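You operate a simulated robot arm through the tools that you are given. There is no shell and no other tool.

Carry out the task below with a simulated two-armed robot. There is one attempt and no reset: what you move stays moved.

## Task
Switch the white lamp off, push the yellow lamp shut and put it away in the padded box.
Fine: shut the lid.

Only the result counts: the job must be done as asked and must still hold three seconds after the hand-in. Knocking over, shifting, dropping, spilling or breaking anything else fails it. A push-on lid holds only when it is set on centred and level and pressed home; a screw cap is set on level and turned clockwise until tight.

## Robot
Two 6-joint arms with two-finger parallel grippers on one trunk that stands fixed in place. Base frame: the origin is at the foot of the trunk, x ahead of it, y to its left, z up; the work surface is at about z = 0.9. Readings come in m, degrees, newtons and seconds.
The left shoulder is at [0.05, 0.17, 1.344], the right one opposite. Each reaches about 1.092 m from its shoulder. Payload 1.57 kg a hand.
The TCP of each hand is the grasp point between the finger pads, 0.03 m short of the fingertips. In the tool frame z runs along the fingers and y along their closing line. Largest opening 0.08 m; finger width 0.017, thickness 0.012; the body of the gripper, 0.04 by 0.082 m, starts 0.08 m behind the TCP.
Orientation is told as [roll, pitch, yaw] about the base's x, y, z axes, in that order, counted from this pose: with the fingers straight down and closing along the base's y, the tool's x points along the base's -x, its y along +y and its z along -z.

## Interface
- The arms move only by the tool send_rows. It takes "left_deltas", "right_deltas" or both (then of equal length, played together; a hand with none holds still); each is one flat list of numbers, 7 for each row, row after row: the shift along the base's x, y, z in m, then the turn, a rotation vector about the base's x, y, z in degrees, then the gripper command, from -1 (fully open) to 1 (shut), values between in proportion. In form: [tx, ty, tz, rx, ry, rz, hand, tx, ty, tz, rx, ry, rz, hand, ...]. A call has 1 to 20 rows; each row shifts and turns the commanded pose from where the row before left it. Rows are played at 5 a second. More than 0.05 m and 8.6 degrees between two rows, or a gripper value outside its range, and nothing of the call is played. A pose out of reach is approached as far as the arm can. The call stops where the force on the tool passes 90 N (or 10 N more than at its start, if that is more) or the arm is blocked; 0.2 s more then pass. Each finger travels about 0.045 m/s and halts on what it meets, pressing with about 43 N; the grip force reading is that of the motor and also rises with nothing between the fingers. The clock runs only during rows and for 0.2 s after the last one: add rows that do not move to give the fingers time. It gives the time, the measured TCP pose, the force on the tool (base axes), the opening and the grip force at its end, in the units of the frame above (readings bear some noise), with the torque about the TCP (base axes, N m) and any sound that the robot's microphone picked up.
- Cameras (640 x 400 px; columns grow to the right, rows downward): "scene" is now at [0.034, -0.0281, 1.9245]; the picture's right is [-0.30, -0.95, 0.00], its down [-0.71, 0.22, -0.66] and it looks along [0.63, -0.20, -0.75] (base axes); focal length 312 px, centre (320, 200). "left" rides on the left gripper at [0.072, 0.007, -0.122] in its tool frame; the picture's right is [-0.09, 1.00, 0.00], its down [-0.84, -0.08, -0.54] and it looks along [-0.54, -0.05, 0.84] (tool axes); focal length 238 px, centre (320, 200). "right" rides on the right gripper at [0.072, -0.007, -0.122] in its tool frame; the picture's right is [0.09, 1.00, 0.00], its down [-0.84, 0.08, -0.54] and it looks along [-0.54, 0.05, 0.84] (tool axes); focal length 238 px, centre (320, 200).
- capture(camera): a new picture of that camera. It takes no simulated time.
- slide_trunk(by): slides the trunk up (or, below 0, down) by that many m; the arms and the scene camera ride with it, the base frame stays. It gives what a move gives, with no picture.
- head_to(pan, tilt): turns the head with the scene camera to pan (to the left, within 86 degrees either way) and tilt (down, from -29 to 69), counted from straight ahead of the robot. It gives what a move gives.
- probe_pixels(camera, pixels): for up to 12 pixels [column, row] of the newest picture of that camera ("zoom" is the newest enlarged one), the place [x, y, z] in the base frame of the surface seen there, good to about 0.002 m, but the place of the scene camera against the robot may be out by one fixed shift of up to 0.012 m in any direction. It takes no simulated time.
- close_up(camera, box): a new picture of the part [left, top, right, bottom] of that camera's present view, enlarged. It takes no simulated time.
- close_job(): hands the job in; it is judged then, once.

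Leave the grippers open and the arms clear of the work at the hand-in unless told otherwise.

The tools are called after "Emit:" as name(argument=value, ...) on one line, values as JSON. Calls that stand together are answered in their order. send_rows: Moves the arms, as the interface text tells. Its arguments: {"type":"object","properties":{"left_deltas":{"type":"array","items":{"type":"number"}},"right_deltas":{"type":"array","items":{"type":"number"}}},"required":[]} The other tools are called the same way: slide_trunk (by) moves the trunk up or down; head_to (pan, tilt) turns the head that bears the scene camera; capture (camera) takes a picture; probe_pixels (camera, pixels) gives the place of the surface under pixels of a picture; close_up (camera, box) takes an enlarged picture of a part of a camera's view; close_job () hands the job in.

At the start:

```text
t: 0.0
left_tool_pos: [0.8148, -0.0126, 1.233]
left_orientation: [0.0, 0.0, 0.0]
left_wrist_force: [-0.1, 0.0, 0.4]
left_moment: [0.01, 0.01, 0.0]
left_gripper_width: 0.0798
left_gripper_force: 0.1
right_tool_pos: [0.4593, -0.4359, 1.235]
right_orientation: [0.0, 0.1, 0.1]
right_wrist_force: [-0.1, -0.1, -0.7]
right_moment: [0.0, 0.02, 0.0]
right_gripper_width: 0.0802
right_gripper_force: 0.1
trunk travel left (down, up): [-0.959, 0.011]
head pan, tilt (commanded): [-17.4, 48.4]
```

scene: 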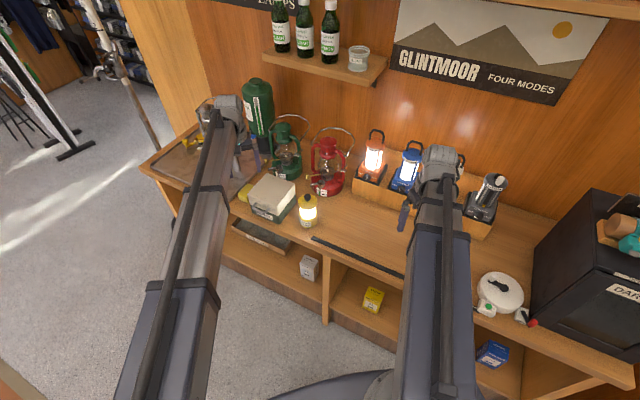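
right: 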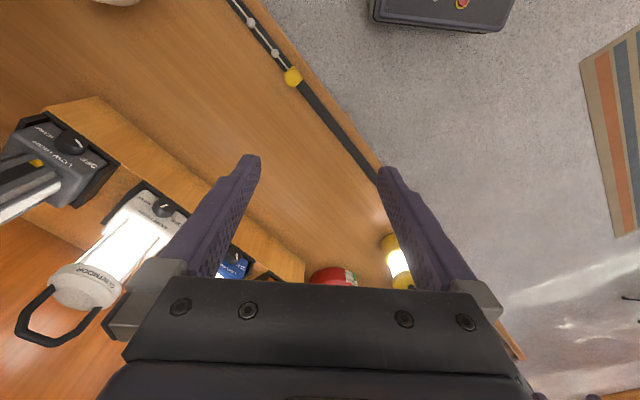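
left: 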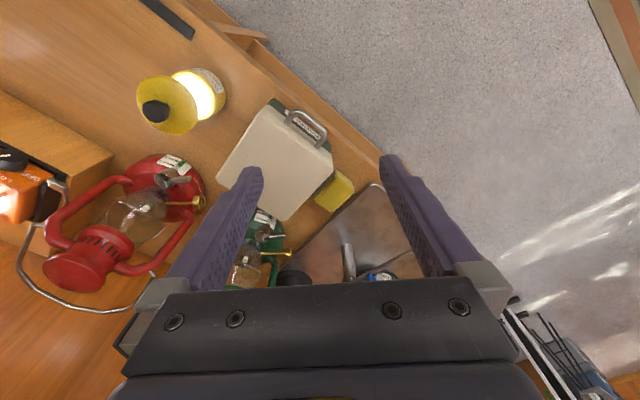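

The start pictures show a shelf of lanterns: a lit yellow lamp near (308,210), a box near (272,195), and a row of lamps with knobs. A white lamp appears in the right hand's view. I'll take close-ups to see the details.

Emit:
close_up(camera="scene", box=[220, 130, 380, 240])

Emit:
close_up(camera="right", box=[0, 90, 280, 300])

Emit:
close_up(camera="left", box=[120, 50, 360, 230])

Emit:
close_up(camera="scene", box=[340, 110, 540, 330])

```text
3.64 times, centred on (300, 185) of scene
```

zoom: 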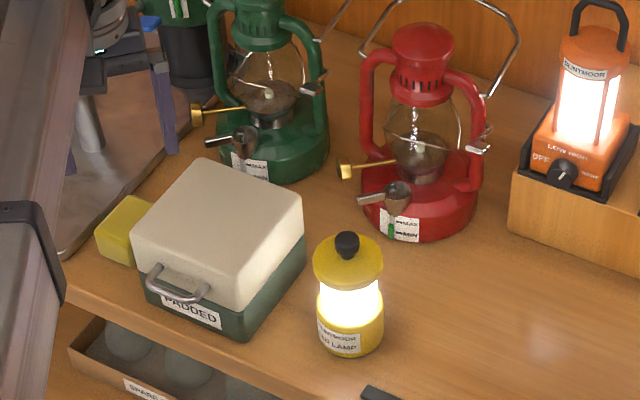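

```text
1.90 times, centred on (140, 195) of right
```

zoom: 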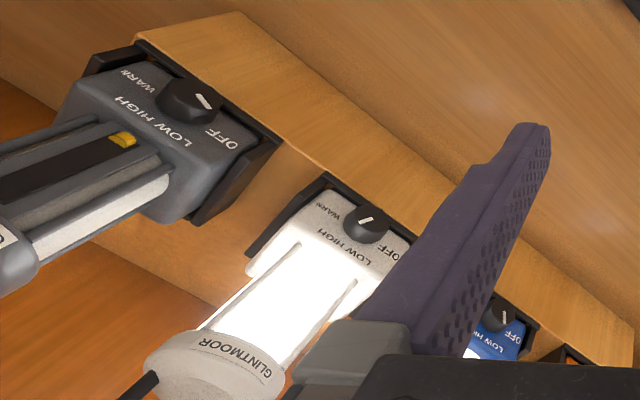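

```text
2.22 times, centred on (240, 140) of left
```

zoom: 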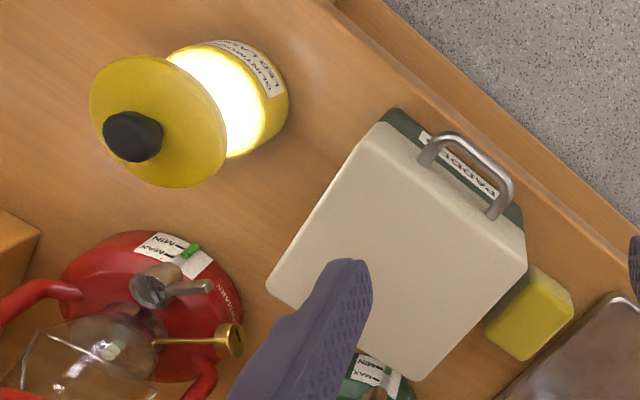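

```text
1.82 times, centred on (440, 220) of scene
```

zoom: 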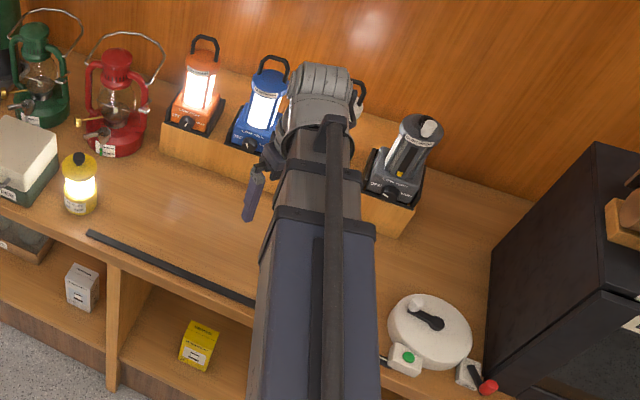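

The white lamp sits on a wooden stand with a knob marked OFF/LOW/HIGH/WARN. The padded box has a cream lid with a front handle. I'll probe the box, yellow lamp and stand in the scene picture, plus the same points from the hand cameras.

Emit:
probe_pixels(camera="scene", pixels=[[272, 182], [252, 195], [275, 208], [294, 185], [307, 196], [308, 222], [264, 206], [340, 235], [400, 272], [311, 238], [245, 190], [270, 222]])

Emit:
probe_pixels(camera="left", pixels=[[170, 110], [155, 112], [215, 90], [306, 125], [220, 178], [266, 100], [332, 152], [280, 218], [335, 192], [375, 180], [235, 60], [200, 150]])

Emit:
probe_pixels(camera="right", pixels=[[163, 207], [160, 210], [140, 200], [125, 235], [90, 285], [35, 320], [85, 140], [100, 100], [200, 200], [290, 265], [80, 145], [170, 180]])

```text
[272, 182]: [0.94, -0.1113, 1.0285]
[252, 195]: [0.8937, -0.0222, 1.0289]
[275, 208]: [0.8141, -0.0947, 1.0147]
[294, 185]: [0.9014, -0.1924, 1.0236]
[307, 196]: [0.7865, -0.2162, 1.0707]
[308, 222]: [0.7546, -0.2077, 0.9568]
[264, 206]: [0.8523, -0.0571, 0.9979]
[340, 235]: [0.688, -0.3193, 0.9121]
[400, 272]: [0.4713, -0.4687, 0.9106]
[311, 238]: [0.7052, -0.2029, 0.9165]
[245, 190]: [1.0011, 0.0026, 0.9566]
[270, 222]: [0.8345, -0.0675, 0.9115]
```

```text
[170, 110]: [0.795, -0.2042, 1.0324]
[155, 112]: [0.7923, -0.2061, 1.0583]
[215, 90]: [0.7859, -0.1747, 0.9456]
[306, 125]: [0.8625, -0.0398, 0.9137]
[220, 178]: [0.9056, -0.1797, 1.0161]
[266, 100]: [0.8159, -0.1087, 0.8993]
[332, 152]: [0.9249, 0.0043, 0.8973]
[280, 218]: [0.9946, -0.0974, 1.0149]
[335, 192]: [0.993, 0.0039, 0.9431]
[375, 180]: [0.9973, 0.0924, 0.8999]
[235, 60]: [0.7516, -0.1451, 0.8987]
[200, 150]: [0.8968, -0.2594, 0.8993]
```

```text
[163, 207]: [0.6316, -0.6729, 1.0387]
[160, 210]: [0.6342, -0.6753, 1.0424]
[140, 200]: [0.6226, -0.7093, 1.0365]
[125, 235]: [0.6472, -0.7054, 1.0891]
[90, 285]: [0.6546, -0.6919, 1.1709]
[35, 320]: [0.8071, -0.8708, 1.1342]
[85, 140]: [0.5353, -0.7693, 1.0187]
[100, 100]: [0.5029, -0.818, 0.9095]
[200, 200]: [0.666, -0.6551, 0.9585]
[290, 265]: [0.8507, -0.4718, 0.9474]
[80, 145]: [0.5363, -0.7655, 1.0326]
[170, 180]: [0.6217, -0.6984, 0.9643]
```

The scene camera reads about 0.012 m too high on the table compared with the hand camera. I'll probe edges in the hand views to get the shelf and stand directions.

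Emit:
probe_pixels(camera="right", pixels=[[110, 112], [190, 182], [270, 248], [298, 268], [250, 60], [340, 170], [120, 20], [60, 60], [293, 77], [322, 276], [392, 250], [155, 200]])

Emit:
probe_pixels(camera="left", pixels=[[245, 40], [320, 100], [375, 150], [310, 130], [325, 165], [300, 195], [240, 150], [262, 120], [287, 118], [322, 138], [348, 195], [190, 25]])

Emit:
close_up(camera="left", box=[200, 80, 360, 230])

Emit:
close_up(camera="right", box=[110, 170, 200, 230])

```text
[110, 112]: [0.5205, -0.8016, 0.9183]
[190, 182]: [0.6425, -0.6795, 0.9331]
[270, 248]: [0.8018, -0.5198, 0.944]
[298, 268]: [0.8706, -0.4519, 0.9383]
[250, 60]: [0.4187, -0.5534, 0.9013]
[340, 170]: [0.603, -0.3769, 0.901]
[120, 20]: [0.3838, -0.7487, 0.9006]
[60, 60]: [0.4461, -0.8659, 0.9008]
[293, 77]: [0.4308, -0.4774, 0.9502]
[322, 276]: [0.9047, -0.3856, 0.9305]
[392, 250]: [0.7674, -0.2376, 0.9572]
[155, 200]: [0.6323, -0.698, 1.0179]
```

```text
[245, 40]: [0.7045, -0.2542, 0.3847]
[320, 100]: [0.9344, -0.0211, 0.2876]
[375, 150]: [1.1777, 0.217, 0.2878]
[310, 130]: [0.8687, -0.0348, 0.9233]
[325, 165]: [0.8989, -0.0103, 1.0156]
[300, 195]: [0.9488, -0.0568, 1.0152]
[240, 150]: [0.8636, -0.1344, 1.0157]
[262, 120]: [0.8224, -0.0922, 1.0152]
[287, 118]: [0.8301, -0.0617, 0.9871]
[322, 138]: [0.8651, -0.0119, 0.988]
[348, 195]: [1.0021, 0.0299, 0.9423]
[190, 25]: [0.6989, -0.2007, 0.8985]
```

```text
2.67 times, centred on (280, 155) of left
```

zoom: 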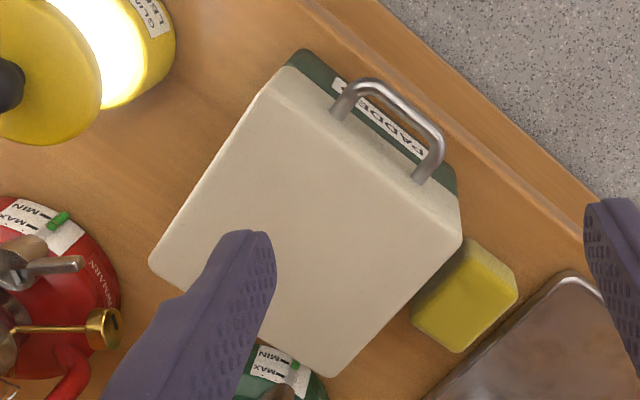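

```text
6.67 times, centred on (155, 200) of right
```

zoom: 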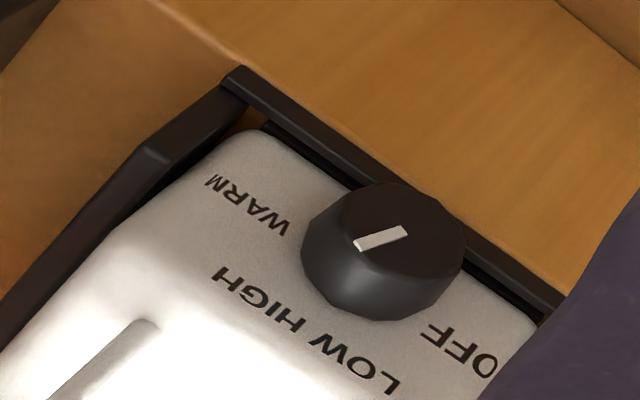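

The stand's front edge runs at exactly 45° in the base frame, so the shelf front faces (-0.7, +0.7). The white lamp's knob is near (0.63,-0.67,1.04), and its mark seems to point towards HIGH/WARM. I'll swing the right hand to yaw -45° in front of the white lamp for a closer look.

Emit:
send_rows(right_deltas=[0.01, -0.022, -0.006, 0, 0, -7.5, -1, 0.01, -0.022, -0.006, 0, 0, -7.5, -1, 0.01, -0.022, -0.006, 0, 0, -7.5, -1, 0.01, -0.022, -0.006, 0, 0, -7.5, -1, 0.01, -0.022, -0.006, 0, 0, -7.5, -1, 0.01, -0.022, -0.006, 0, 0, -7.5, -1, 0, 0, 0, 0, 0, 0, -1])

Emit:
capture(camera="right")

Emit:
capture(camera="scene")

```text
t: 1.6
left_tool_pos: [0.8147, -0.0118, 1.2336]
left_orientation: [0.0, -0.1, -0.1]
left_wrist_force: [-0.1, 0.9, 0.1]
left_moment: [0.02, -0.02, 0.0]
left_gripper_width: 0.08
left_gripper_force: 0.1
right_tool_pos: [0.5175, -0.5676, 1.2337]
right_orientation: [0.0, 0.0, -45.1]
right_wrist_force: [0.1, 0.4, -0.4]
right_moment: [0.0, 0.01, -0.01]
right_gripper_width: 0.0801
right_gripper_force: 0.1
right hand out of reach, approached as far as the arm can: row 1, 2, 3, 4, 5, 6
trunk travel left (down, up): [-0.959, 0.011]
head pan, tilt (commanded): [-17.4, 48.4]
```

```text
taken
```

right: 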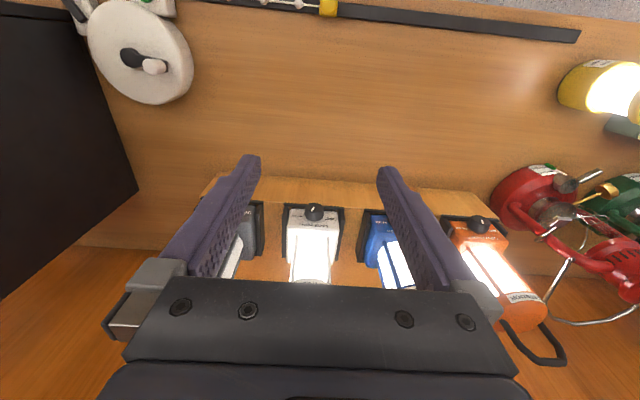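

```text
taken
```

scene: 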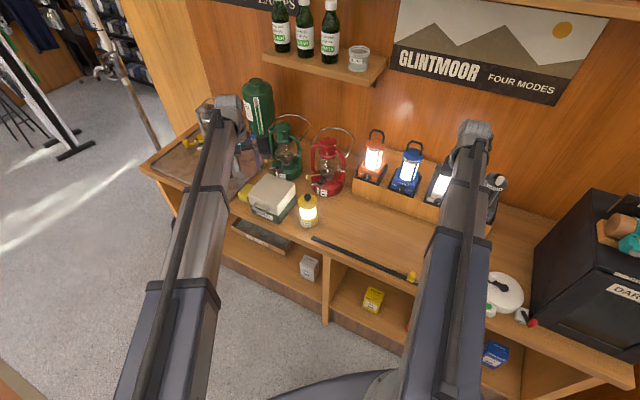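

The right hand reached x, y and yaw, but its height stayed at 1.234 instead of 1.20, with an out-of-reach notice. I'll see the knob close up first, then test a small move down.

Emit:
close_up(camera="right", box=[270, 190, 370, 260])

Emit:
probe_pixels(camera="right", pixels=[[314, 212], [314, 207], [297, 215], [333, 215], [300, 235], [325, 235], [300, 250], [312, 262], [300, 192], [340, 192], [480, 225], [250, 215]])

Emit:
send_rows(right_deltas=[0, 0, -0.02, 0, 0, 0, -1, 0, 0, -0.02, 0, 0, 0, -1, 0, 0, 0, 0, 0, 0, -1])

```text
5.71 times, centred on (320, 225) of right
```

zoom: 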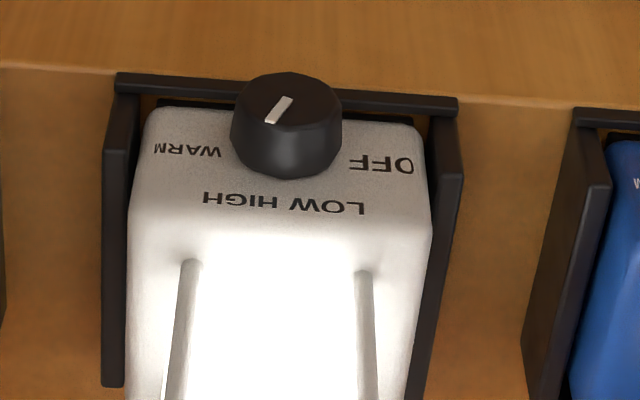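

```text
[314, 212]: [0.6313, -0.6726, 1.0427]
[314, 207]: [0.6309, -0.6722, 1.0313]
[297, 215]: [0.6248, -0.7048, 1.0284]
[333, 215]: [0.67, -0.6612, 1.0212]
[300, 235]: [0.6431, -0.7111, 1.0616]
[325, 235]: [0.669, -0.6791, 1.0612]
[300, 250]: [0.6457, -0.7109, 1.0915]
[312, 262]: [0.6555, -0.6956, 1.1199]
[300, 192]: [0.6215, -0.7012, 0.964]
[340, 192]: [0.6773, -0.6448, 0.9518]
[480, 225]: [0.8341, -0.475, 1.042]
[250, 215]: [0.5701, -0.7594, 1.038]
```

```text
t: 2.4
left_tool_pos: [0.815, -0.0143, 1.2342]
left_orientation: [0.0, -0.2, 0.1]
left_wrist_force: [-0.9, 0.0, -0.4]
left_moment: [0.04, -0.04, 0.0]
left_gripper_width: 0.08
left_gripper_force: 0.1
right_tool_pos: [0.5187, -0.5672, 1.2338]
right_orientation: [0.0, 0.0, -44.9]
right_wrist_force: [0.2, -0.2, 0.4]
right_moment: [0.02, -0.02, 0.01]
right_gripper_width: 0.0803
right_gripper_force: 0.1
right hand out of reach, approached as far as the arm can: row 1, 2
trunk travel left (down, up): [-0.959, 0.011]
head pan, tilt (commanded): [-17.4, 48.4]
```

The white knob's face is at about (0.631,-0.673,1.043) and its mark points at HIGH. The panel leans back about 22°, so the knob axis points out to the front and slightly up. The hand won't go lower with the fingers straight down from this trunk height. I'll test tilting the fingers towards the panel, turning about the shelf's long axis.

Emit:
send_rows(right_deltas=[-0.01, 0.01, 0, -5.6, -5.6, 0, -1, -0.01, 0.01, 0, -5.6, -5.6, 0, -1, -0.01, 0.01, 0, -5.6, -5.6, 0, -1, -0.01, 0.01, 0, -5.6, -5.6, 0, -1, 0, 0, 0, 0, 0, 0, -1])

```text
t: 3.6
left_tool_pos: [0.8174, -0.0127, 1.2329]
left_orientation: [0.1, 0.0, -0.1]
left_wrist_force: [0.2, -0.4, 0.6]
left_moment: [-0.02, 0.0, -0.02]
left_gripper_width: 0.0801
left_gripper_force: 0.1
right_tool_pos: [0.4785, -0.5291, 1.2652]
right_orientation: [-0.1, -31.7, -45.0]
right_wrist_force: [0.2, -0.4, -0.4]
right_moment: [-0.03, -0.01, 0.02]
right_gripper_width: 0.08
right_gripper_force: 0.2
right hand out of reach, approached as far as the arm can: row 2, 3, 4
trunk travel left (down, up): [-0.959, 0.011]
head pan, tilt (commanded): [-17.4, 48.4]
```

Tilting works. The height limit is on the wrist at about z 1.444 for this trunk height, roughly 0.21 m behind the TCP, so I need to lower the trunk. First I'll raise both hands clear, pull the left one back in front of the counter, and tilt the right hand to about 68° to line up with the knob axis.

Emit:
send_rows(left_deltas=[-0.03, 0.012, 0.03, 0, 0, 0, -1, -0.035, 0.015, 0.03, 0, 0, 0, -1, -0.035, 0.015, 0.03, 0, 0, 0, -1, -0.035, 0.015, 0.03, 0, 0, 0, -1, -0.035, 0.015, 0.03, 0, 0, 0, -1, -0.035, 0.015, 0.03, 0, 0, 0, -1, 0, 0, 0, 0, 0, 0, -1], right_deltas=[0, 0, 0.04, -4.3, -4.3, 0, -1, 0, 0, 0.04, -4.3, -4.3, 0, -1, 0, 0, 0.04, -4.3, -4.3, 0, -1, 0, 0, 0.04, -4.3, -4.3, 0, -1, 0, 0, 0.04, -4.3, -4.3, 0, -1, 0, 0, 0.04, -4.3, -4.3, 0, -1, 0, 0, 0, 0, 0, 0, -1])

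```text
t: 5.2
left_tool_pos: [0.6107, 0.0732, 1.2337]
left_orientation: [0.0, 0.0, 0.0]
left_wrist_force: [0.3, -0.2, 0.1]
left_moment: [0.0, 0.05, -0.03]
left_gripper_width: 0.0799
left_gripper_force: 0.1
left hand out of reach, approached as far as the arm can: row 1, 2, 3, 4, 5, 6
right_tool_pos: [0.5207, -0.5628, 1.372]
right_orientation: [0.0, -68.5, -45.1]
right_wrist_force: [0.3, 0.5, 0.8]
right_moment: [-0.04, 0.02, 0.01]
right_gripper_width: 0.08
right_gripper_force: 0.0
right hand out of reach, approached as far as the arm can: row 1, 2, 3, 4, 5, 6
trunk travel left (down, up): [-0.959, 0.011]
head pan, tilt (commanded): [-17.4, 48.4]
```

Neither wrist rises or sinks: both stay at z ≈ 1.445 whatever z I command. So height comes only from the trunk slide and from hand tilt. I'll send a still row to see whether the commanded pose has drifted from the measured one.

Emit:
send_rows(left_deltas=[0, 0, 0, 0, 0, 0, -1, 0, 0, 0, 0, 0, 0, -1], right_deltas=[0, 0, 0, 0, 0, 0, -1, 0, 0, 0, 0, 0, 0, -1])

Emit:
capture(camera="scene")

Emit:
capture(camera="right")

Emit:
capture(camera="left")

```text
t: 5.8
left_tool_pos: [0.6088, 0.0729, 1.2337]
left_orientation: [0.0, -0.1, 0.1]
left_wrist_force: [0.3, 0.2, 0.8]
left_moment: [-0.01, 0.01, -0.01]
left_gripper_width: 0.0799
left_gripper_force: 0.0
right_tool_pos: [0.5204, -0.5628, 1.3725]
right_orientation: [0.1, -68.3, -44.9]
right_wrist_force: [0.0, 0.3, 0.3]
right_moment: [-0.02, 0.02, 0.0]
right_gripper_width: 0.0799
right_gripper_force: 0.0
trunk travel left (down, up): [-0.959, 0.011]
head pan, tilt (commanded): [-17.4, 48.4]
```

```text
taken
```

scene: 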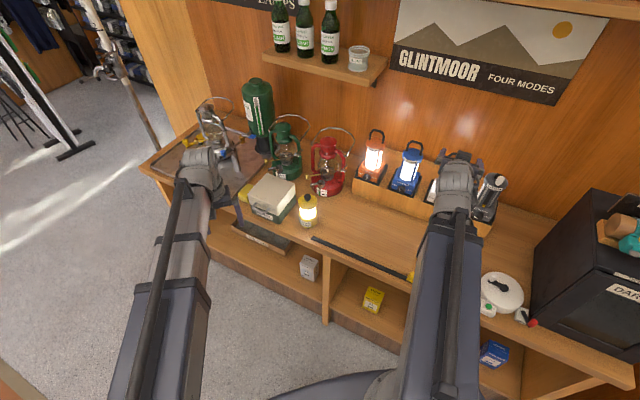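

```text
taken
```

right: 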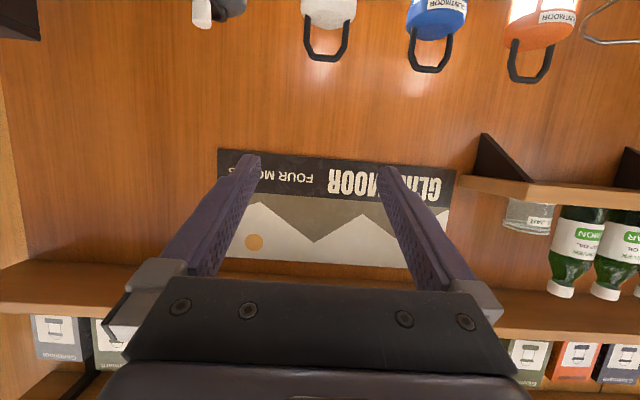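

```text
taken
```

left: 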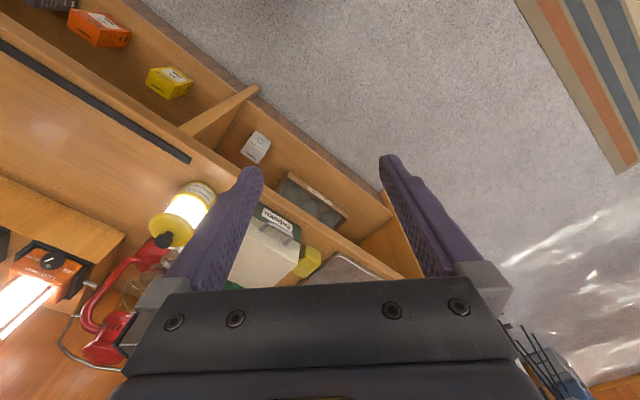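

The hands now hold still with no reach notice. The right camera sits below the hand at this tilt. I'd rather have it on top, looking down at the knob, so I'll roll the right hand about its finger axis in free air. I'll do 10 rows first to see if it's allowed.

Emit:
send_rows(right_deltas=[0, 0, 0, 5.39, -5.39, -3.02, -1, 0, 0, 0, 5.39, -5.39, -3.02, -1, 0, 0, 0, 5.39, -5.39, -3.02, -1, 0, 0, 0, 5.39, -5.39, -3.02, -1, 0, 0, 0, 5.39, -5.39, -3.02, -1, 0, 0, 0, 5.39, -5.39, -3.02, -1, 0, 0, 0, 5.39, -5.39, -3.02, -1, 0, 0, 0, 5.39, -5.39, -3.02, -1, 0, 0, 0, 5.39, -5.39, -3.02, -1, 0, 0, 0, 5.39, -5.39, -3.02, -1, 0, 0, 0, 0, 0, 0, -1])

```text
t: 8.2
left_tool_pos: [0.6102, 0.0732, 1.2339]
left_orientation: [0.0, -0.2, 0.0]
left_wrist_force: [-0.1, -0.1, -0.3]
left_moment: [-0.02, 0.02, -0.01]
left_gripper_width: 0.0803
left_gripper_force: 0.1
right_tool_pos: [0.5227, -0.5609, 1.3729]
right_orientation: [68.3, -7.3, -131.8]
right_wrist_force: [0.1, 0.2, 0.3]
right_moment: [0.01, -0.01, 0.01]
right_gripper_width: 0.0803
right_gripper_force: 0.1
trunk travel left (down, up): [-0.959, 0.011]
head pan, tilt (commanded): [-17.4, 48.4]
```

The roll turned 82° with no trouble. I'll carry on to the full 180°.

Emit:
send_rows(right_deltas=[0, 0, 0, 5.39, -5.39, -3.02, -1, 0, 0, 0, 5.39, -5.39, -3.02, -1, 0, 0, 0, 5.39, -5.39, -3.02, -1, 0, 0, 0, 5.39, -5.39, -3.02, -1, 0, 0, 0, 5.39, -5.39, -3.02, -1, 0, 0, 0, 5.39, -5.39, -3.02, -1, 0, 0, 0, 5.39, -5.39, -3.02, -1, 0, 0, 0, 5.39, -5.39, -3.02, -1, 0, 0, 0, 5.39, -5.39, -3.02, -1, 0, 0, 0, 5.39, -5.39, -3.02, -1, 0, 0, 0, 5.39, -5.39, -3.02, -1, 0, 0, 0, 5.39, -5.39, -3.02, -1, 0, 0, 0, 0, 0, 0, -1])

Emit:
capture(camera="right")

```text
t: 11.0
left_tool_pos: [0.6094, 0.073, 1.2337]
left_orientation: [0.0, -0.2, 0.0]
left_wrist_force: [-0.6, 0.2, -0.1]
left_moment: [0.04, -0.02, 0.01]
left_gripper_width: 0.08
left_gripper_force: 0.1
right_tool_pos: [0.4781, -0.6098, 1.3743]
right_orientation: [-1.5, 68.6, 134.5]
right_wrist_force: [0.2, 0.4, 0.3]
right_moment: [-0.02, -0.01, 0.04]
right_gripper_width: 0.0802
right_gripper_force: 0.1
right hand out of reach, approached as far as the arm can: row 9, 10, 11, 12
trunk travel left (down, up): [-0.959, 0.011]
head pan, tilt (commanded): [-17.4, 48.4]
```

```text
taken
```

right: 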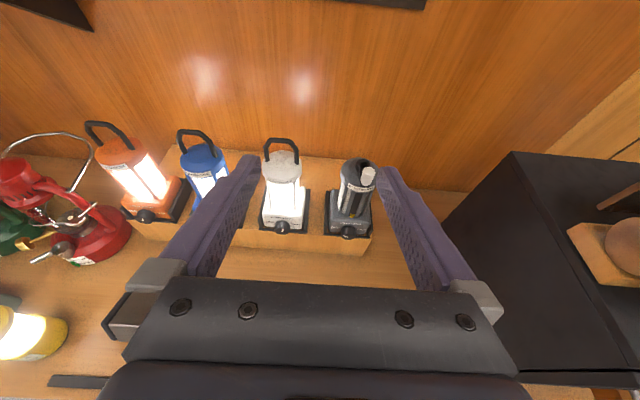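

The camera is now on top, with a good view of all four lamps. The last few degrees of roll pushed the hand sideways, so about 150° is the usable limit. I'll zoom in on the white and grey lamps' knobs and probe their panels.

Emit:
close_up(camera="right", box=[250, 130, 390, 250])

Emit:
close_up(camera="right", box=[110, 160, 220, 240])

Emit:
probe_pixels(camera="right", pixels=[[283, 228], [283, 224], [270, 222], [296, 222], [270, 212], [298, 212], [347, 232], [335, 222], [335, 210], [266, 228], [301, 228], [284, 240]])

```text
3.33 times, centred on (320, 190) of right
```

zoom: 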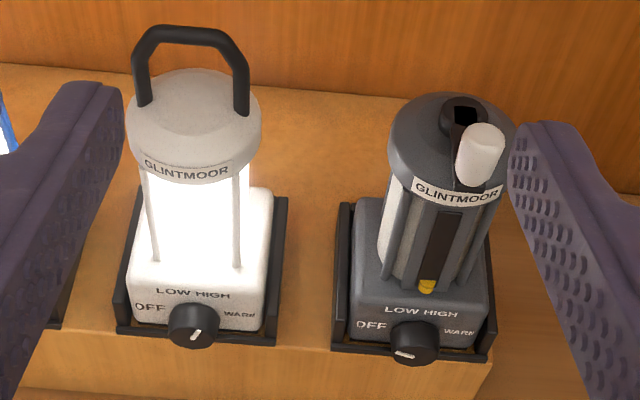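

```text
5.00 times, centred on (165, 200) of right
```

zoom: 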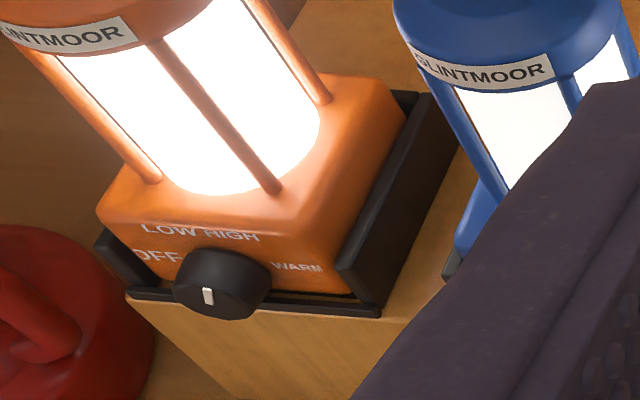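

```text
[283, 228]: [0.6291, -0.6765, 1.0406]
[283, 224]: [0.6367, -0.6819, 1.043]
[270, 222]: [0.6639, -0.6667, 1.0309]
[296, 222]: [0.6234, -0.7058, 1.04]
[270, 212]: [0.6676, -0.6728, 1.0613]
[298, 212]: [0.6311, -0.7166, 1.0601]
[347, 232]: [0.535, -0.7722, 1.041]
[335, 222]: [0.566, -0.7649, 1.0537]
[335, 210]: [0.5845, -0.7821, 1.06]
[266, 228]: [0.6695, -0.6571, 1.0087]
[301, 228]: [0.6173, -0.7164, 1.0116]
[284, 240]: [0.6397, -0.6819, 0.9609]
```

Now the marks are clear. The white knob's mark points up-right at HIGH. The dark grey lamp's mark points left at OFF. I'll take a tight zoom on the white knob and probe points on its face to fix its axis.

Emit:
close_up(camera="right", box=[262, 205, 306, 245])

```text
10.00 times, centred on (284, 225) of right
```

zoom: 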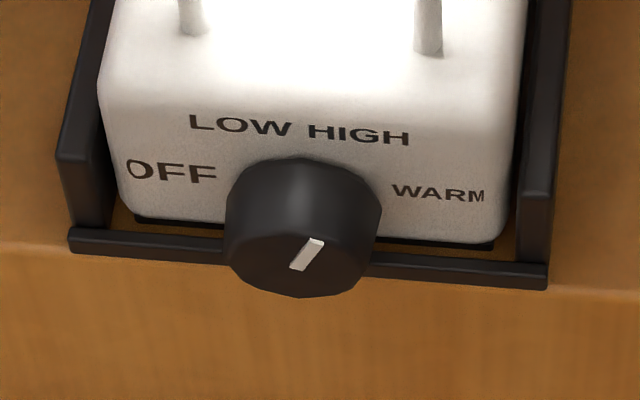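

Emit:
probe_pixels(camera="zoom", pixels=[[300, 245], [260, 255], [340, 255], [300, 285], [275, 270], [330, 275], [255, 235], [350, 235], [200, 150], [420, 170], [420, 230], [180, 205]])

```text
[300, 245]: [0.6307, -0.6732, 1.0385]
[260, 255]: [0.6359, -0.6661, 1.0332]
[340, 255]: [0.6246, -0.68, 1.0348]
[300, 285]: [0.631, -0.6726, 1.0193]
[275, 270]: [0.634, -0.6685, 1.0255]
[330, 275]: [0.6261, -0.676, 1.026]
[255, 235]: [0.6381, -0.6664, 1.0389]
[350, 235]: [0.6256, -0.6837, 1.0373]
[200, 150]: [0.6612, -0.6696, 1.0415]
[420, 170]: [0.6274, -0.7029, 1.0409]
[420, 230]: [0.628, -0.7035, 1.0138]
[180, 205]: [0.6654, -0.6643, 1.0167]
```

The knob's face is vertical at all the probed heights, so its axis is horizontal. Its centre is near (0.630,-0.673,1.030) and it sticks out 0.02 m. I'll zoom on the grey lamp's knob to learn the exact OFF angle.

Emit:
close_up(camera="right", box=[325, 210, 369, 250])

Emit:
close_up(camera="scene", box=[370, 240, 540, 340])

```text
10.00 times, centred on (347, 230) of right
```

zoom: 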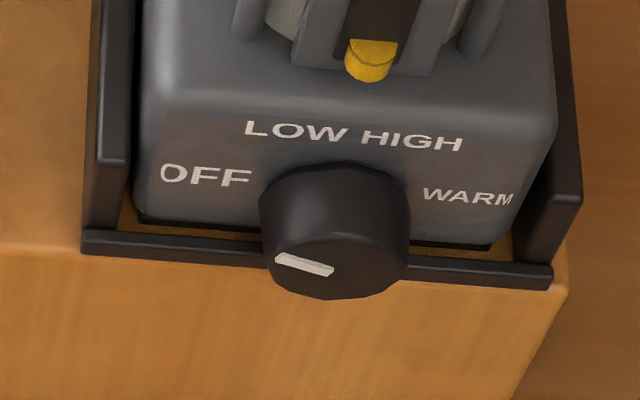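

```text
3.76 times, centred on (455, 290) of scene
```

zoom: 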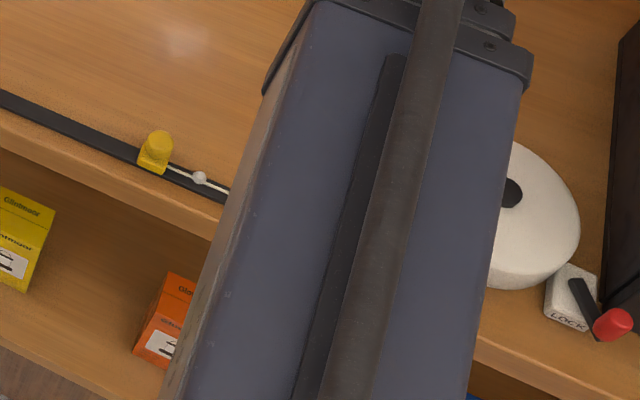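

The grey knob's OFF mark is at about -65° from straight up and the white one's HIGH mark at about +22°. So the labels are 45° apart and OFF is about 90° anticlockwise, seen from the front. I'll level the right hand along the knob axis, rolled back 30°, and turn the left hand so its camera can watch the right wrist and the counter from the side.

Emit:
send_rows(left_deltas=[-0.012, 0.012, 0, 0, 0, -8, -1, -0.012, 0.012, 0, 0, 0, -8, -1, -0.012, 0.012, 0, 0, 0, -8, -1, -0.012, 0.012, 0, 0, 0, -8, -1, -0.012, 0.012, 0, 0, 0, -8, -1, -0.012, 0.012, 0, 0, 0, -8, -1, -0.012, 0.012, 0, 0, 0, -8, -1, 0, 0, 0, 0, 0, -8, -1], right_deltas=[0.0218, 0.0004, 0, -4.93, 4.93, 2.76, -1, 0.0218, 0.0004, 0, -4.93, 4.93, 2.76, -1, 0.0218, 0.0004, 0, -4.93, 4.93, 2.76, -1, 0.0218, 0.0004, 0, -4.93, 4.93, 2.76, -1, 0, 0, 0.0263, -5.05, -5.05, 0, -1, 0, 0, 0.027, -5.05, -5.05, 0, -1, 0, 0, 0.0273, -5.05, -5.05, 0, -1, 0, 0, 0, 0, 0, 0, -1])

```text
t: 12.8
left_tool_pos: [0.5274, 0.1571, 1.2346]
left_orientation: [0.0, 0.0, -64.1]
left_wrist_force: [0.4, -0.2, 0.8]
left_moment: [0.01, 0.0, -0.01]
left_gripper_width: 0.0801
left_gripper_force: 0.1
right_tool_pos: [0.5411, -0.6359, 1.4528]
right_orientation: [89.4, 60.4, -134.1]
right_wrist_force: [-0.1, -0.1, -0.3]
right_moment: [0.0, -0.05, -0.01]
right_gripper_width: 0.08
right_gripper_force: 0.0
right hand out of reach, approached as far as the arm can: row 6, 7
trunk travel left (down, up): [-0.959, 0.011]
head pan, tilt (commanded): [-17.4, 48.4]
```

The right hand is level but slid 0.036 m sideways at the roll limit. I'll roll it back another 28°, move it back in line with the knob, and tilt the left hand up 45° for a side view.

Emit:
send_rows(left_deltas=[0, 0, 0.0019, -6.75, -3.28, 0, -1, 0, 0, 0.0056, -6.75, -3.28, 0, -1, 0, 0, 0.0093, -6.75, -3.28, 0, -1, 0, 0, 0.0128, -6.75, -3.28, 0, -1, 0, 0, 0.0161, -6.75, -3.28, 0, -1, 0, 0, 0.0191, -6.75, -3.28, 0, -1, 0, 0, 0, 0, 0, 0, -1], right_deltas=[0, 0, 0, -4.95, 4.95, 0, -1, 0, 0, 0, -4.95, 4.95, 0, -1, 0.006, 0.006, 0, -4.95, 4.95, 0, -1, 0.006, 0.006, 0, -4.95, 4.95, 0, -1, 0.007, 0.007, 0, 0, 0, -0.9, -1, 0.007, 0.007, 0, 0, 0, 0, -1, 0, 0, 0, 0, 0, 0, -1])

Emit:
capture(camera="left")

Emit:
capture(camera="right")

```text
t: 14.4
left_tool_pos: [0.5263, 0.1584, 1.2991]
left_orientation: [-0.1, -45.2, -63.9]
left_wrist_force: [0.1, -0.6, -0.3]
left_moment: [0.02, 0.02, 0.03]
left_gripper_width: 0.08
left_gripper_force: 0.1
right_tool_pos: [0.5409, -0.6391, 1.4502]
right_orientation: [88.7, 32.3, -135.3]
right_wrist_force: [0.6, 0.0, -0.3]
right_moment: [0.01, 0.0, -0.01]
right_gripper_width: 0.08
right_gripper_force: 0.1
right hand out of reach, approached as far as the arm can: row 1, 3, 4, 5, 6
trunk travel left (down, up): [-0.959, 0.011]
head pan, tilt (commanded): [-17.4, 48.4]
```

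```text
taken
```

left: 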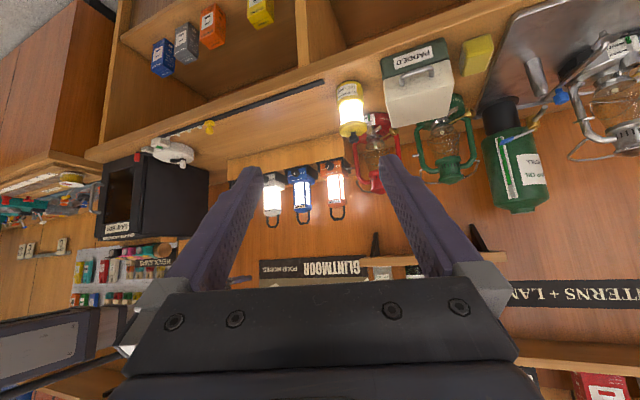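

```text
taken
```

right: 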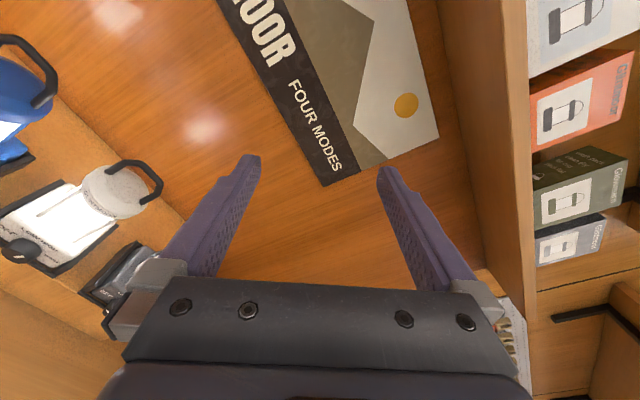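

The level hand hit a roll limit: at this pose I need a roll under about 85°, so I'll start near +75° and end near -15°. Before that I'll check how far the black tray rim below the knob sticks out, using the right view near (20,250).

Emit:
close_up(camera="right", box=[0, 200, 110, 300])

Emit:
close_up(camera="left", box=[140, 100, 360, 240])

Emit:
capture(camera="scene")

```text
4.00 times, centred on (55, 250) of right
```

zoom: 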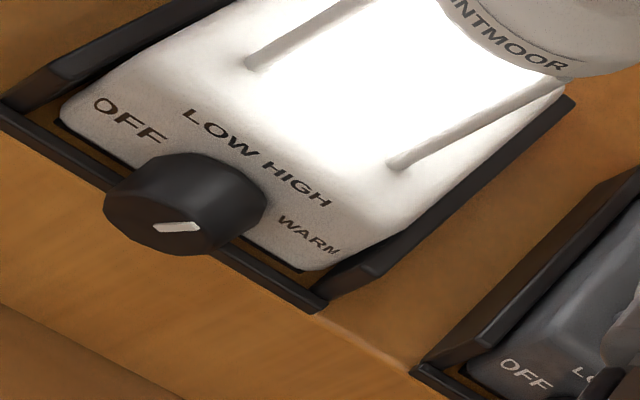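

```text
2.86 times, centred on (250, 170) of left
```

zoom: 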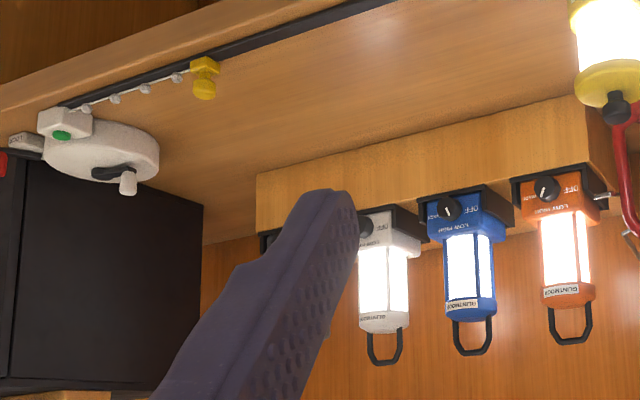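

```text
taken
```

scene: 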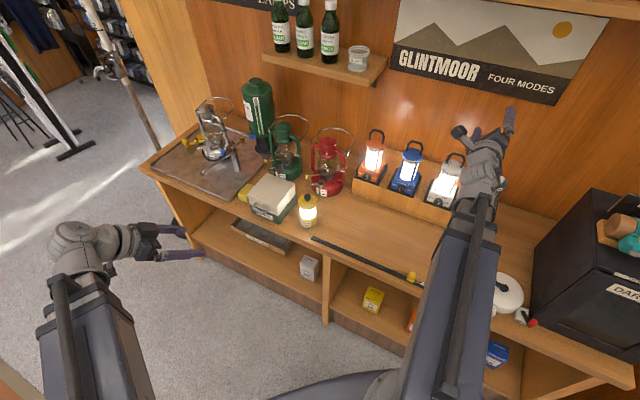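

The tray's front rim is visible below the knob in this zoom. I'll probe the rim, the knob and the panel in it to see how much room the lower finger has.

Emit:
close_up(camera="right", box=[0, 200, 110, 300])

Emit:
probe_pixels(camera="zoom", pixels=[[280, 283], [70, 155], [295, 300], [50, 148], [180, 228], [130, 215], [215, 205], [300, 325], [180, 205], [60, 160], [240, 262], [350, 285]])

Emit:
probe_pixels(camera="left", pixels=[[209, 127], [207, 132], [200, 130], [320, 85], [280, 150], [180, 140], [150, 140], [345, 110], [412, 70], [405, 100], [425, 60], [240, 160]])

```text
4.00 times, centred on (55, 250) of right
```

zoom: 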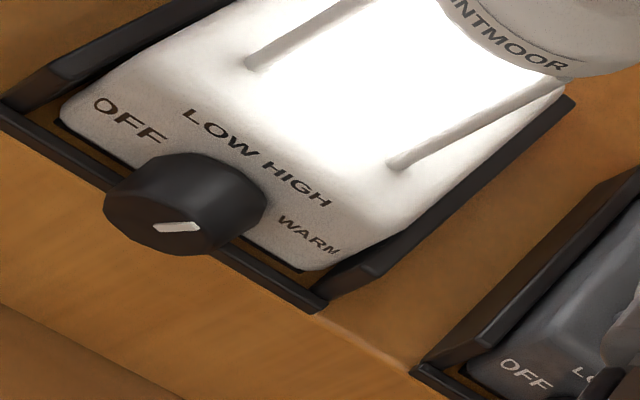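

```text
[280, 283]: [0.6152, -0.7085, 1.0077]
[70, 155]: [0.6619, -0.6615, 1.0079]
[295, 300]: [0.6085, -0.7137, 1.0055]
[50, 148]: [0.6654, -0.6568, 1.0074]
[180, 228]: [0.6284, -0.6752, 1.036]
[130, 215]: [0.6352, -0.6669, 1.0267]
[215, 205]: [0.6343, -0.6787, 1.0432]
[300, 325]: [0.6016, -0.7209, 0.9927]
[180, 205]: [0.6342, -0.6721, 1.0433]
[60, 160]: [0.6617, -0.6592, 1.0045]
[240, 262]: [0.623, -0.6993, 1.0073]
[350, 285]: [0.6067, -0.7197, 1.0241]
```

```text
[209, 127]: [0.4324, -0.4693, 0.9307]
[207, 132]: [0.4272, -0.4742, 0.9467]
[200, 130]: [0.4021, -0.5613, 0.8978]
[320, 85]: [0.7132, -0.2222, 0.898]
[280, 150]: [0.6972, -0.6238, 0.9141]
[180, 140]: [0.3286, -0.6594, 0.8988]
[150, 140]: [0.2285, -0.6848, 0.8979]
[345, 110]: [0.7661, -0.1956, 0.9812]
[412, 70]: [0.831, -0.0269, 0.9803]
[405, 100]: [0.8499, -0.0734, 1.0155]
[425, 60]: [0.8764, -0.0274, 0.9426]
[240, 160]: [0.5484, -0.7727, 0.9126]
```

The rim top is at z 1.008 and its front is at n=-0.935, so I'll stop the fingertips just ahead of it at n≈-0.932. That still gives about 10 mm of overlap with the knob. Next I'll roll the right hand to +75° and shift it in line with the knob.

Emit:
send_rows(right_deltas=[0, 0, 0, -5.54, 5.54, 0, -1, 0, 0, 0, -5.54, 5.54, 0, -1, 0, 0, 0, -5.54, 5.54, 0, -1, 0, 0, 0, -5.54, 5.54, 0, -1, 0, 0, 0, -5.54, 5.54, 0, -1, 0, 0, 0, -5.54, 5.54, 0, -1, 0.007, 0.007, 0.002, -0.46, -0.46, 0, -1, 0.007, 0.007, 0.003, -0.46, -0.46, 0, -1, 0.007, 0.007, 0, 0, 0, 0.3, -1, 0.0065, 0.0065, 0, 0, 0, 0, -1, 0, 0, 0, 0, 0, 0, -1])

```text
t: 16.8
left_tool_pos: [0.5266, 0.1595, 1.2995]
left_orientation: [0.0, -45.2, -63.8]
left_wrist_force: [0.2, -0.1, -0.5]
left_moment: [0.01, 0.0, 0.0]
left_gripper_width: 0.0802
left_gripper_force: 0.0
right_tool_pos: [0.5616, -0.6157, 1.4568]
right_orientation: [90.8, -14.7, -135.7]
right_wrist_force: [0.6, 0.3, -0.2]
right_moment: [0.02, -0.01, 0.01]
right_gripper_width: 0.08
right_gripper_force: 0.1
right hand out of reach, approached as far as the arm can: row 1, 2, 8
trunk travel left (down, up): [-0.959, 0.011]
head pan, tilt (commanded): [-17.4, 48.4]
```

The hand is level at roll 75°, nearly in line with the knob (u is off by 8 mm). I'll trim that, then slide the trunk down part way and look again.

Emit:
send_rows(right_deltas=[0.0028, 0.0028, 0, 0, 0, 0.35, -0.1, 0.0028, 0.0028, -0.003, 0.4, 0.4, 0.35, -0.1, 0, 0, 0, 0, 0, 0, -0.1])

Emit:
slide_trunk(by=-0.25)

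Emit:
capture(camera="left")

Emit:
capture(camera="right")

Emit:
capture(camera="scene")

```text
t: 17.6
left_tool_pos: [0.5264, 0.1594, 1.2985]
left_orientation: [-0.1, -45.2, -63.9]
left_wrist_force: [-0.1, 0.5, 0.1]
left_moment: [0.02, -0.01, 0.0]
left_gripper_width: 0.0801
left_gripper_force: 0.0
right_tool_pos: [0.5661, -0.6102, 1.4572]
right_orientation: [90.9, -14.7, -134.9]
right_wrist_force: [0.3, 0.7, -0.3]
right_moment: [-0.01, 0.0, -0.03]
right_gripper_width: 0.0441
right_gripper_force: 0.0
right hand out of reach, approached as far as the arm can: row 2
trunk travel left (down, up): [-0.959, 0.011]
head pan, tilt (commanded): [-17.4, 48.4]
```

```text
t: 20.2
left_tool_pos: [0.526, 0.1585, 1.0478]
left_orientation: [-0.1, -45.2, -63.9]
left_wrist_force: [0.6, -0.4, 0.1]
left_moment: [-0.03, -0.01, -0.02]
left_gripper_width: 0.0801
left_gripper_force: 0.0
right_tool_pos: [0.5656, -0.6114, 1.2066]
right_orientation: [90.8, -14.7, -134.9]
right_wrist_force: [-0.5, 0.1, -0.2]
right_moment: [0.0, 0.0, -0.02]
right_gripper_width: 0.044
right_gripper_force: 0.0
trunk travel left (down, up): [-0.709, 0.261]
head pan, tilt (commanded): [-17.4, 48.4]
```

```text
taken
```

left: 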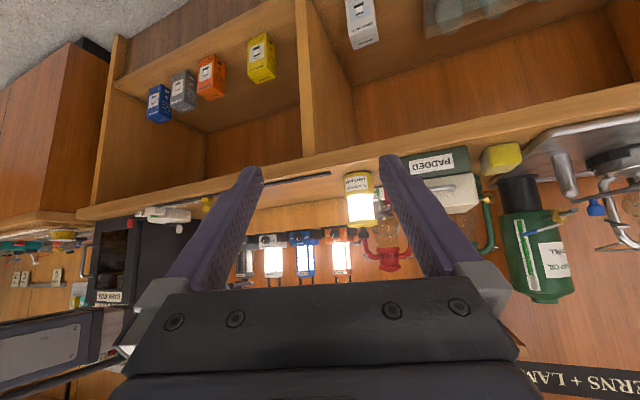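

```text
taken
```

right: 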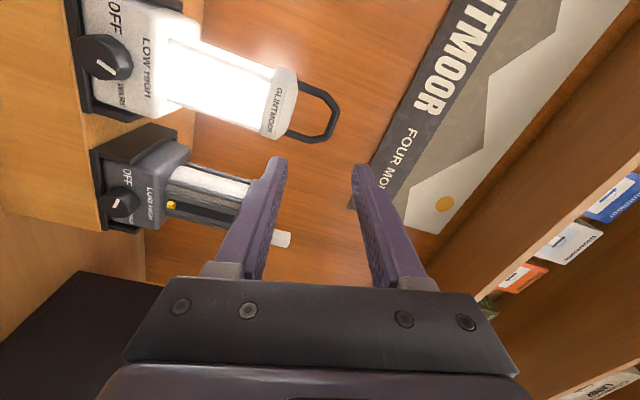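

```text
taken
```

scene: 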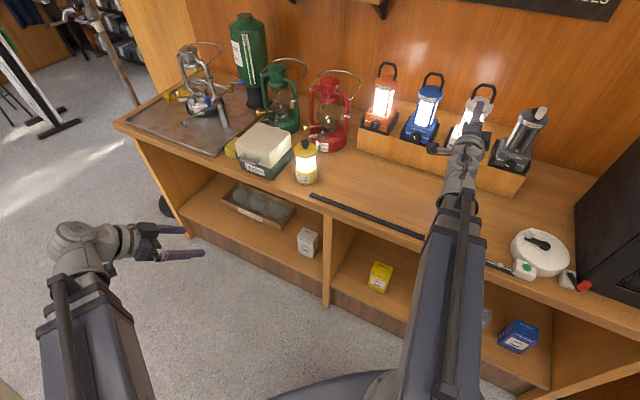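

The trunk slide is accurate. The knob is visible at about (103,62) in the right view, so I'll zoom in and re-measure its centre.

Emit:
close_up(camera="right", box=[60, 20, 156, 80])

```text
6.67 times, centred on (108, 50) of right
```

zoom: 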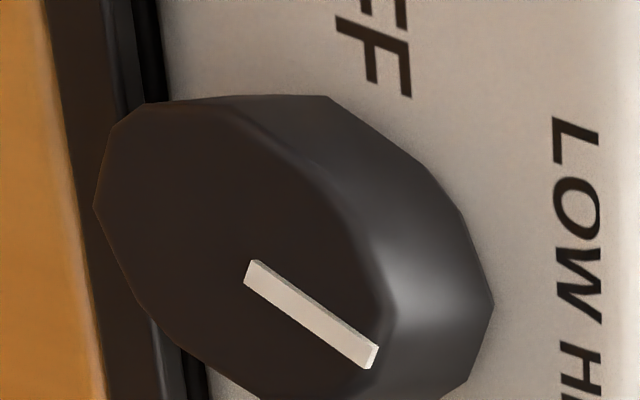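

Emit:
probe_pixels(camera="zoom", pixels=[[105, 195], [150, 115], [250, 140], [330, 230], [200, 320], [170, 290], [250, 265], [370, 355], [300, 380], [240, 240], [280, 170], [120, 240]])

```text
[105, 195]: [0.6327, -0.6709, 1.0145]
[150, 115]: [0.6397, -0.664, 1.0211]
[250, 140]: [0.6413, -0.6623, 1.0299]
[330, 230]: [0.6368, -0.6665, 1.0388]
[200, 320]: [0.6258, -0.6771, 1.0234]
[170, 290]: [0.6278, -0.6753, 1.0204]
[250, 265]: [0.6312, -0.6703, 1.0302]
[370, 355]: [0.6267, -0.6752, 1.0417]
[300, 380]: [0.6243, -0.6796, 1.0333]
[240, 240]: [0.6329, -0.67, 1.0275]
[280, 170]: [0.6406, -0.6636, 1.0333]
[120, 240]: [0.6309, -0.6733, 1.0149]
```

The refined knob centre is u=-0.030, z=1.029, with a radius of about 0.015. I'll slide the trunk down 0.178 m to bring the TCP to that height, still 0.07 m short of the knob.

Emit:
slide_trunk(by=-0.178)

Emit:
capture(camera="right")

Emit:
capture(camera="scene")

Emit:
capture(camera="left")

```text
t: 22.2
left_tool_pos: [0.5267, 0.159, 0.8712]
left_orientation: [-0.2, -45.1, -64.0]
left_wrist_force: [-0.3, 0.1, 1.2]
left_moment: [0.02, 0.01, -0.03]
left_gripper_width: 0.08
left_gripper_force: 0.1
right_tool_pos: [0.5655, -0.6115, 1.028]
right_orientation: [90.8, -14.7, -134.9]
right_wrist_force: [0.3, 0.5, 0.4]
right_moment: [0.02, 0.03, -0.05]
right_gripper_width: 0.0439
right_gripper_force: 0.0
trunk travel left (down, up): [-0.531, 0.439]
head pan, tilt (commanded): [-17.4, 48.4]
```

```text
taken
```

right: 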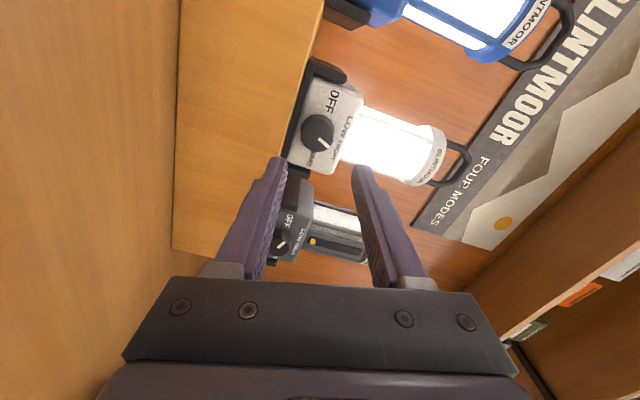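

```text
taken
```

scene: 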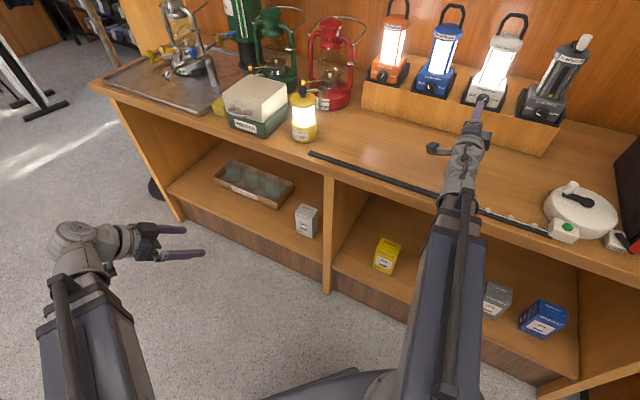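

```text
taken
```

left: 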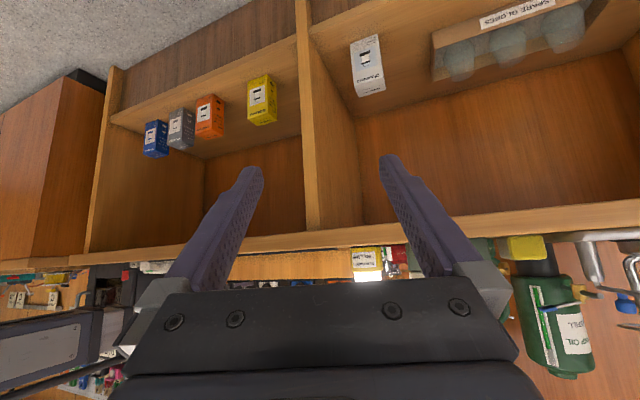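

The knob is straight ahead at (320,135) in the right view, between the finger lines. I'll move in 0.068 m along the axis with a 2 mm side correction, still not closing.

Emit:
send_rows(right_deltas=[0.0124, -0.0116, 0, 0, 0, 0, -0.05, 0.0124, -0.0116, 0, 0, 0, 0, -0.05, 0.0124, -0.0116, 0, 0, 0, 0, -0.05, 0.0124, -0.0116, 0, 0, 0, 0, -0.05, 0, 0, 0, 0, 0, 0, -0.05])

Emit:
capture(camera="right")

Emit:
close_up(camera="right", box=[240, 100, 400, 200])

```text
t: 23.4
left_tool_pos: [0.5261, 0.1589, 0.871]
left_orientation: [-0.1, -45.3, -63.9]
left_wrist_force: [0.2, -0.7, 0.8]
left_moment: [-0.01, -0.01, 0.02]
left_gripper_width: 0.08
left_gripper_force: 0.1
right_tool_pos: [0.6154, -0.6582, 1.0282]
right_orientation: [90.6, -14.8, -134.9]
right_wrist_force: [0.4, 0.8, 0.0]
right_moment: [0.0, 0.02, -0.02]
right_gripper_width: 0.042
right_gripper_force: 0.1
trunk travel left (down, up): [-0.531, 0.439]
head pan, tilt (commanded): [-17.4, 48.4]
```

```text
taken
```

right: 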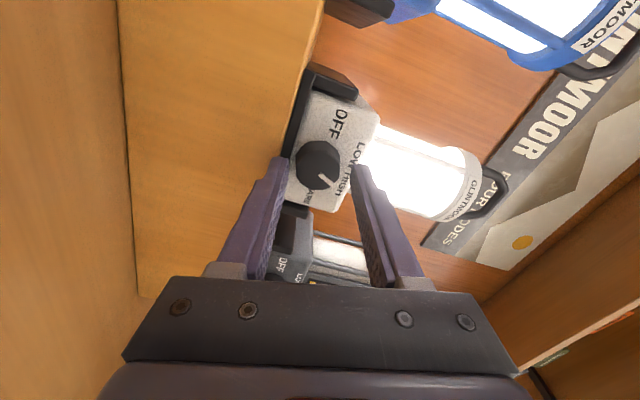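

```text
4.00 times, centred on (320, 150) of right
```

zoom: 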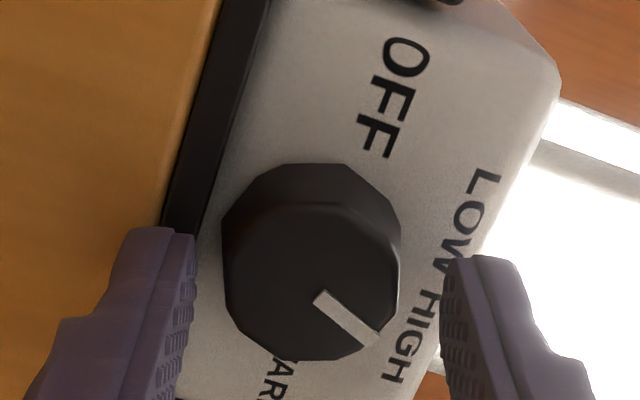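

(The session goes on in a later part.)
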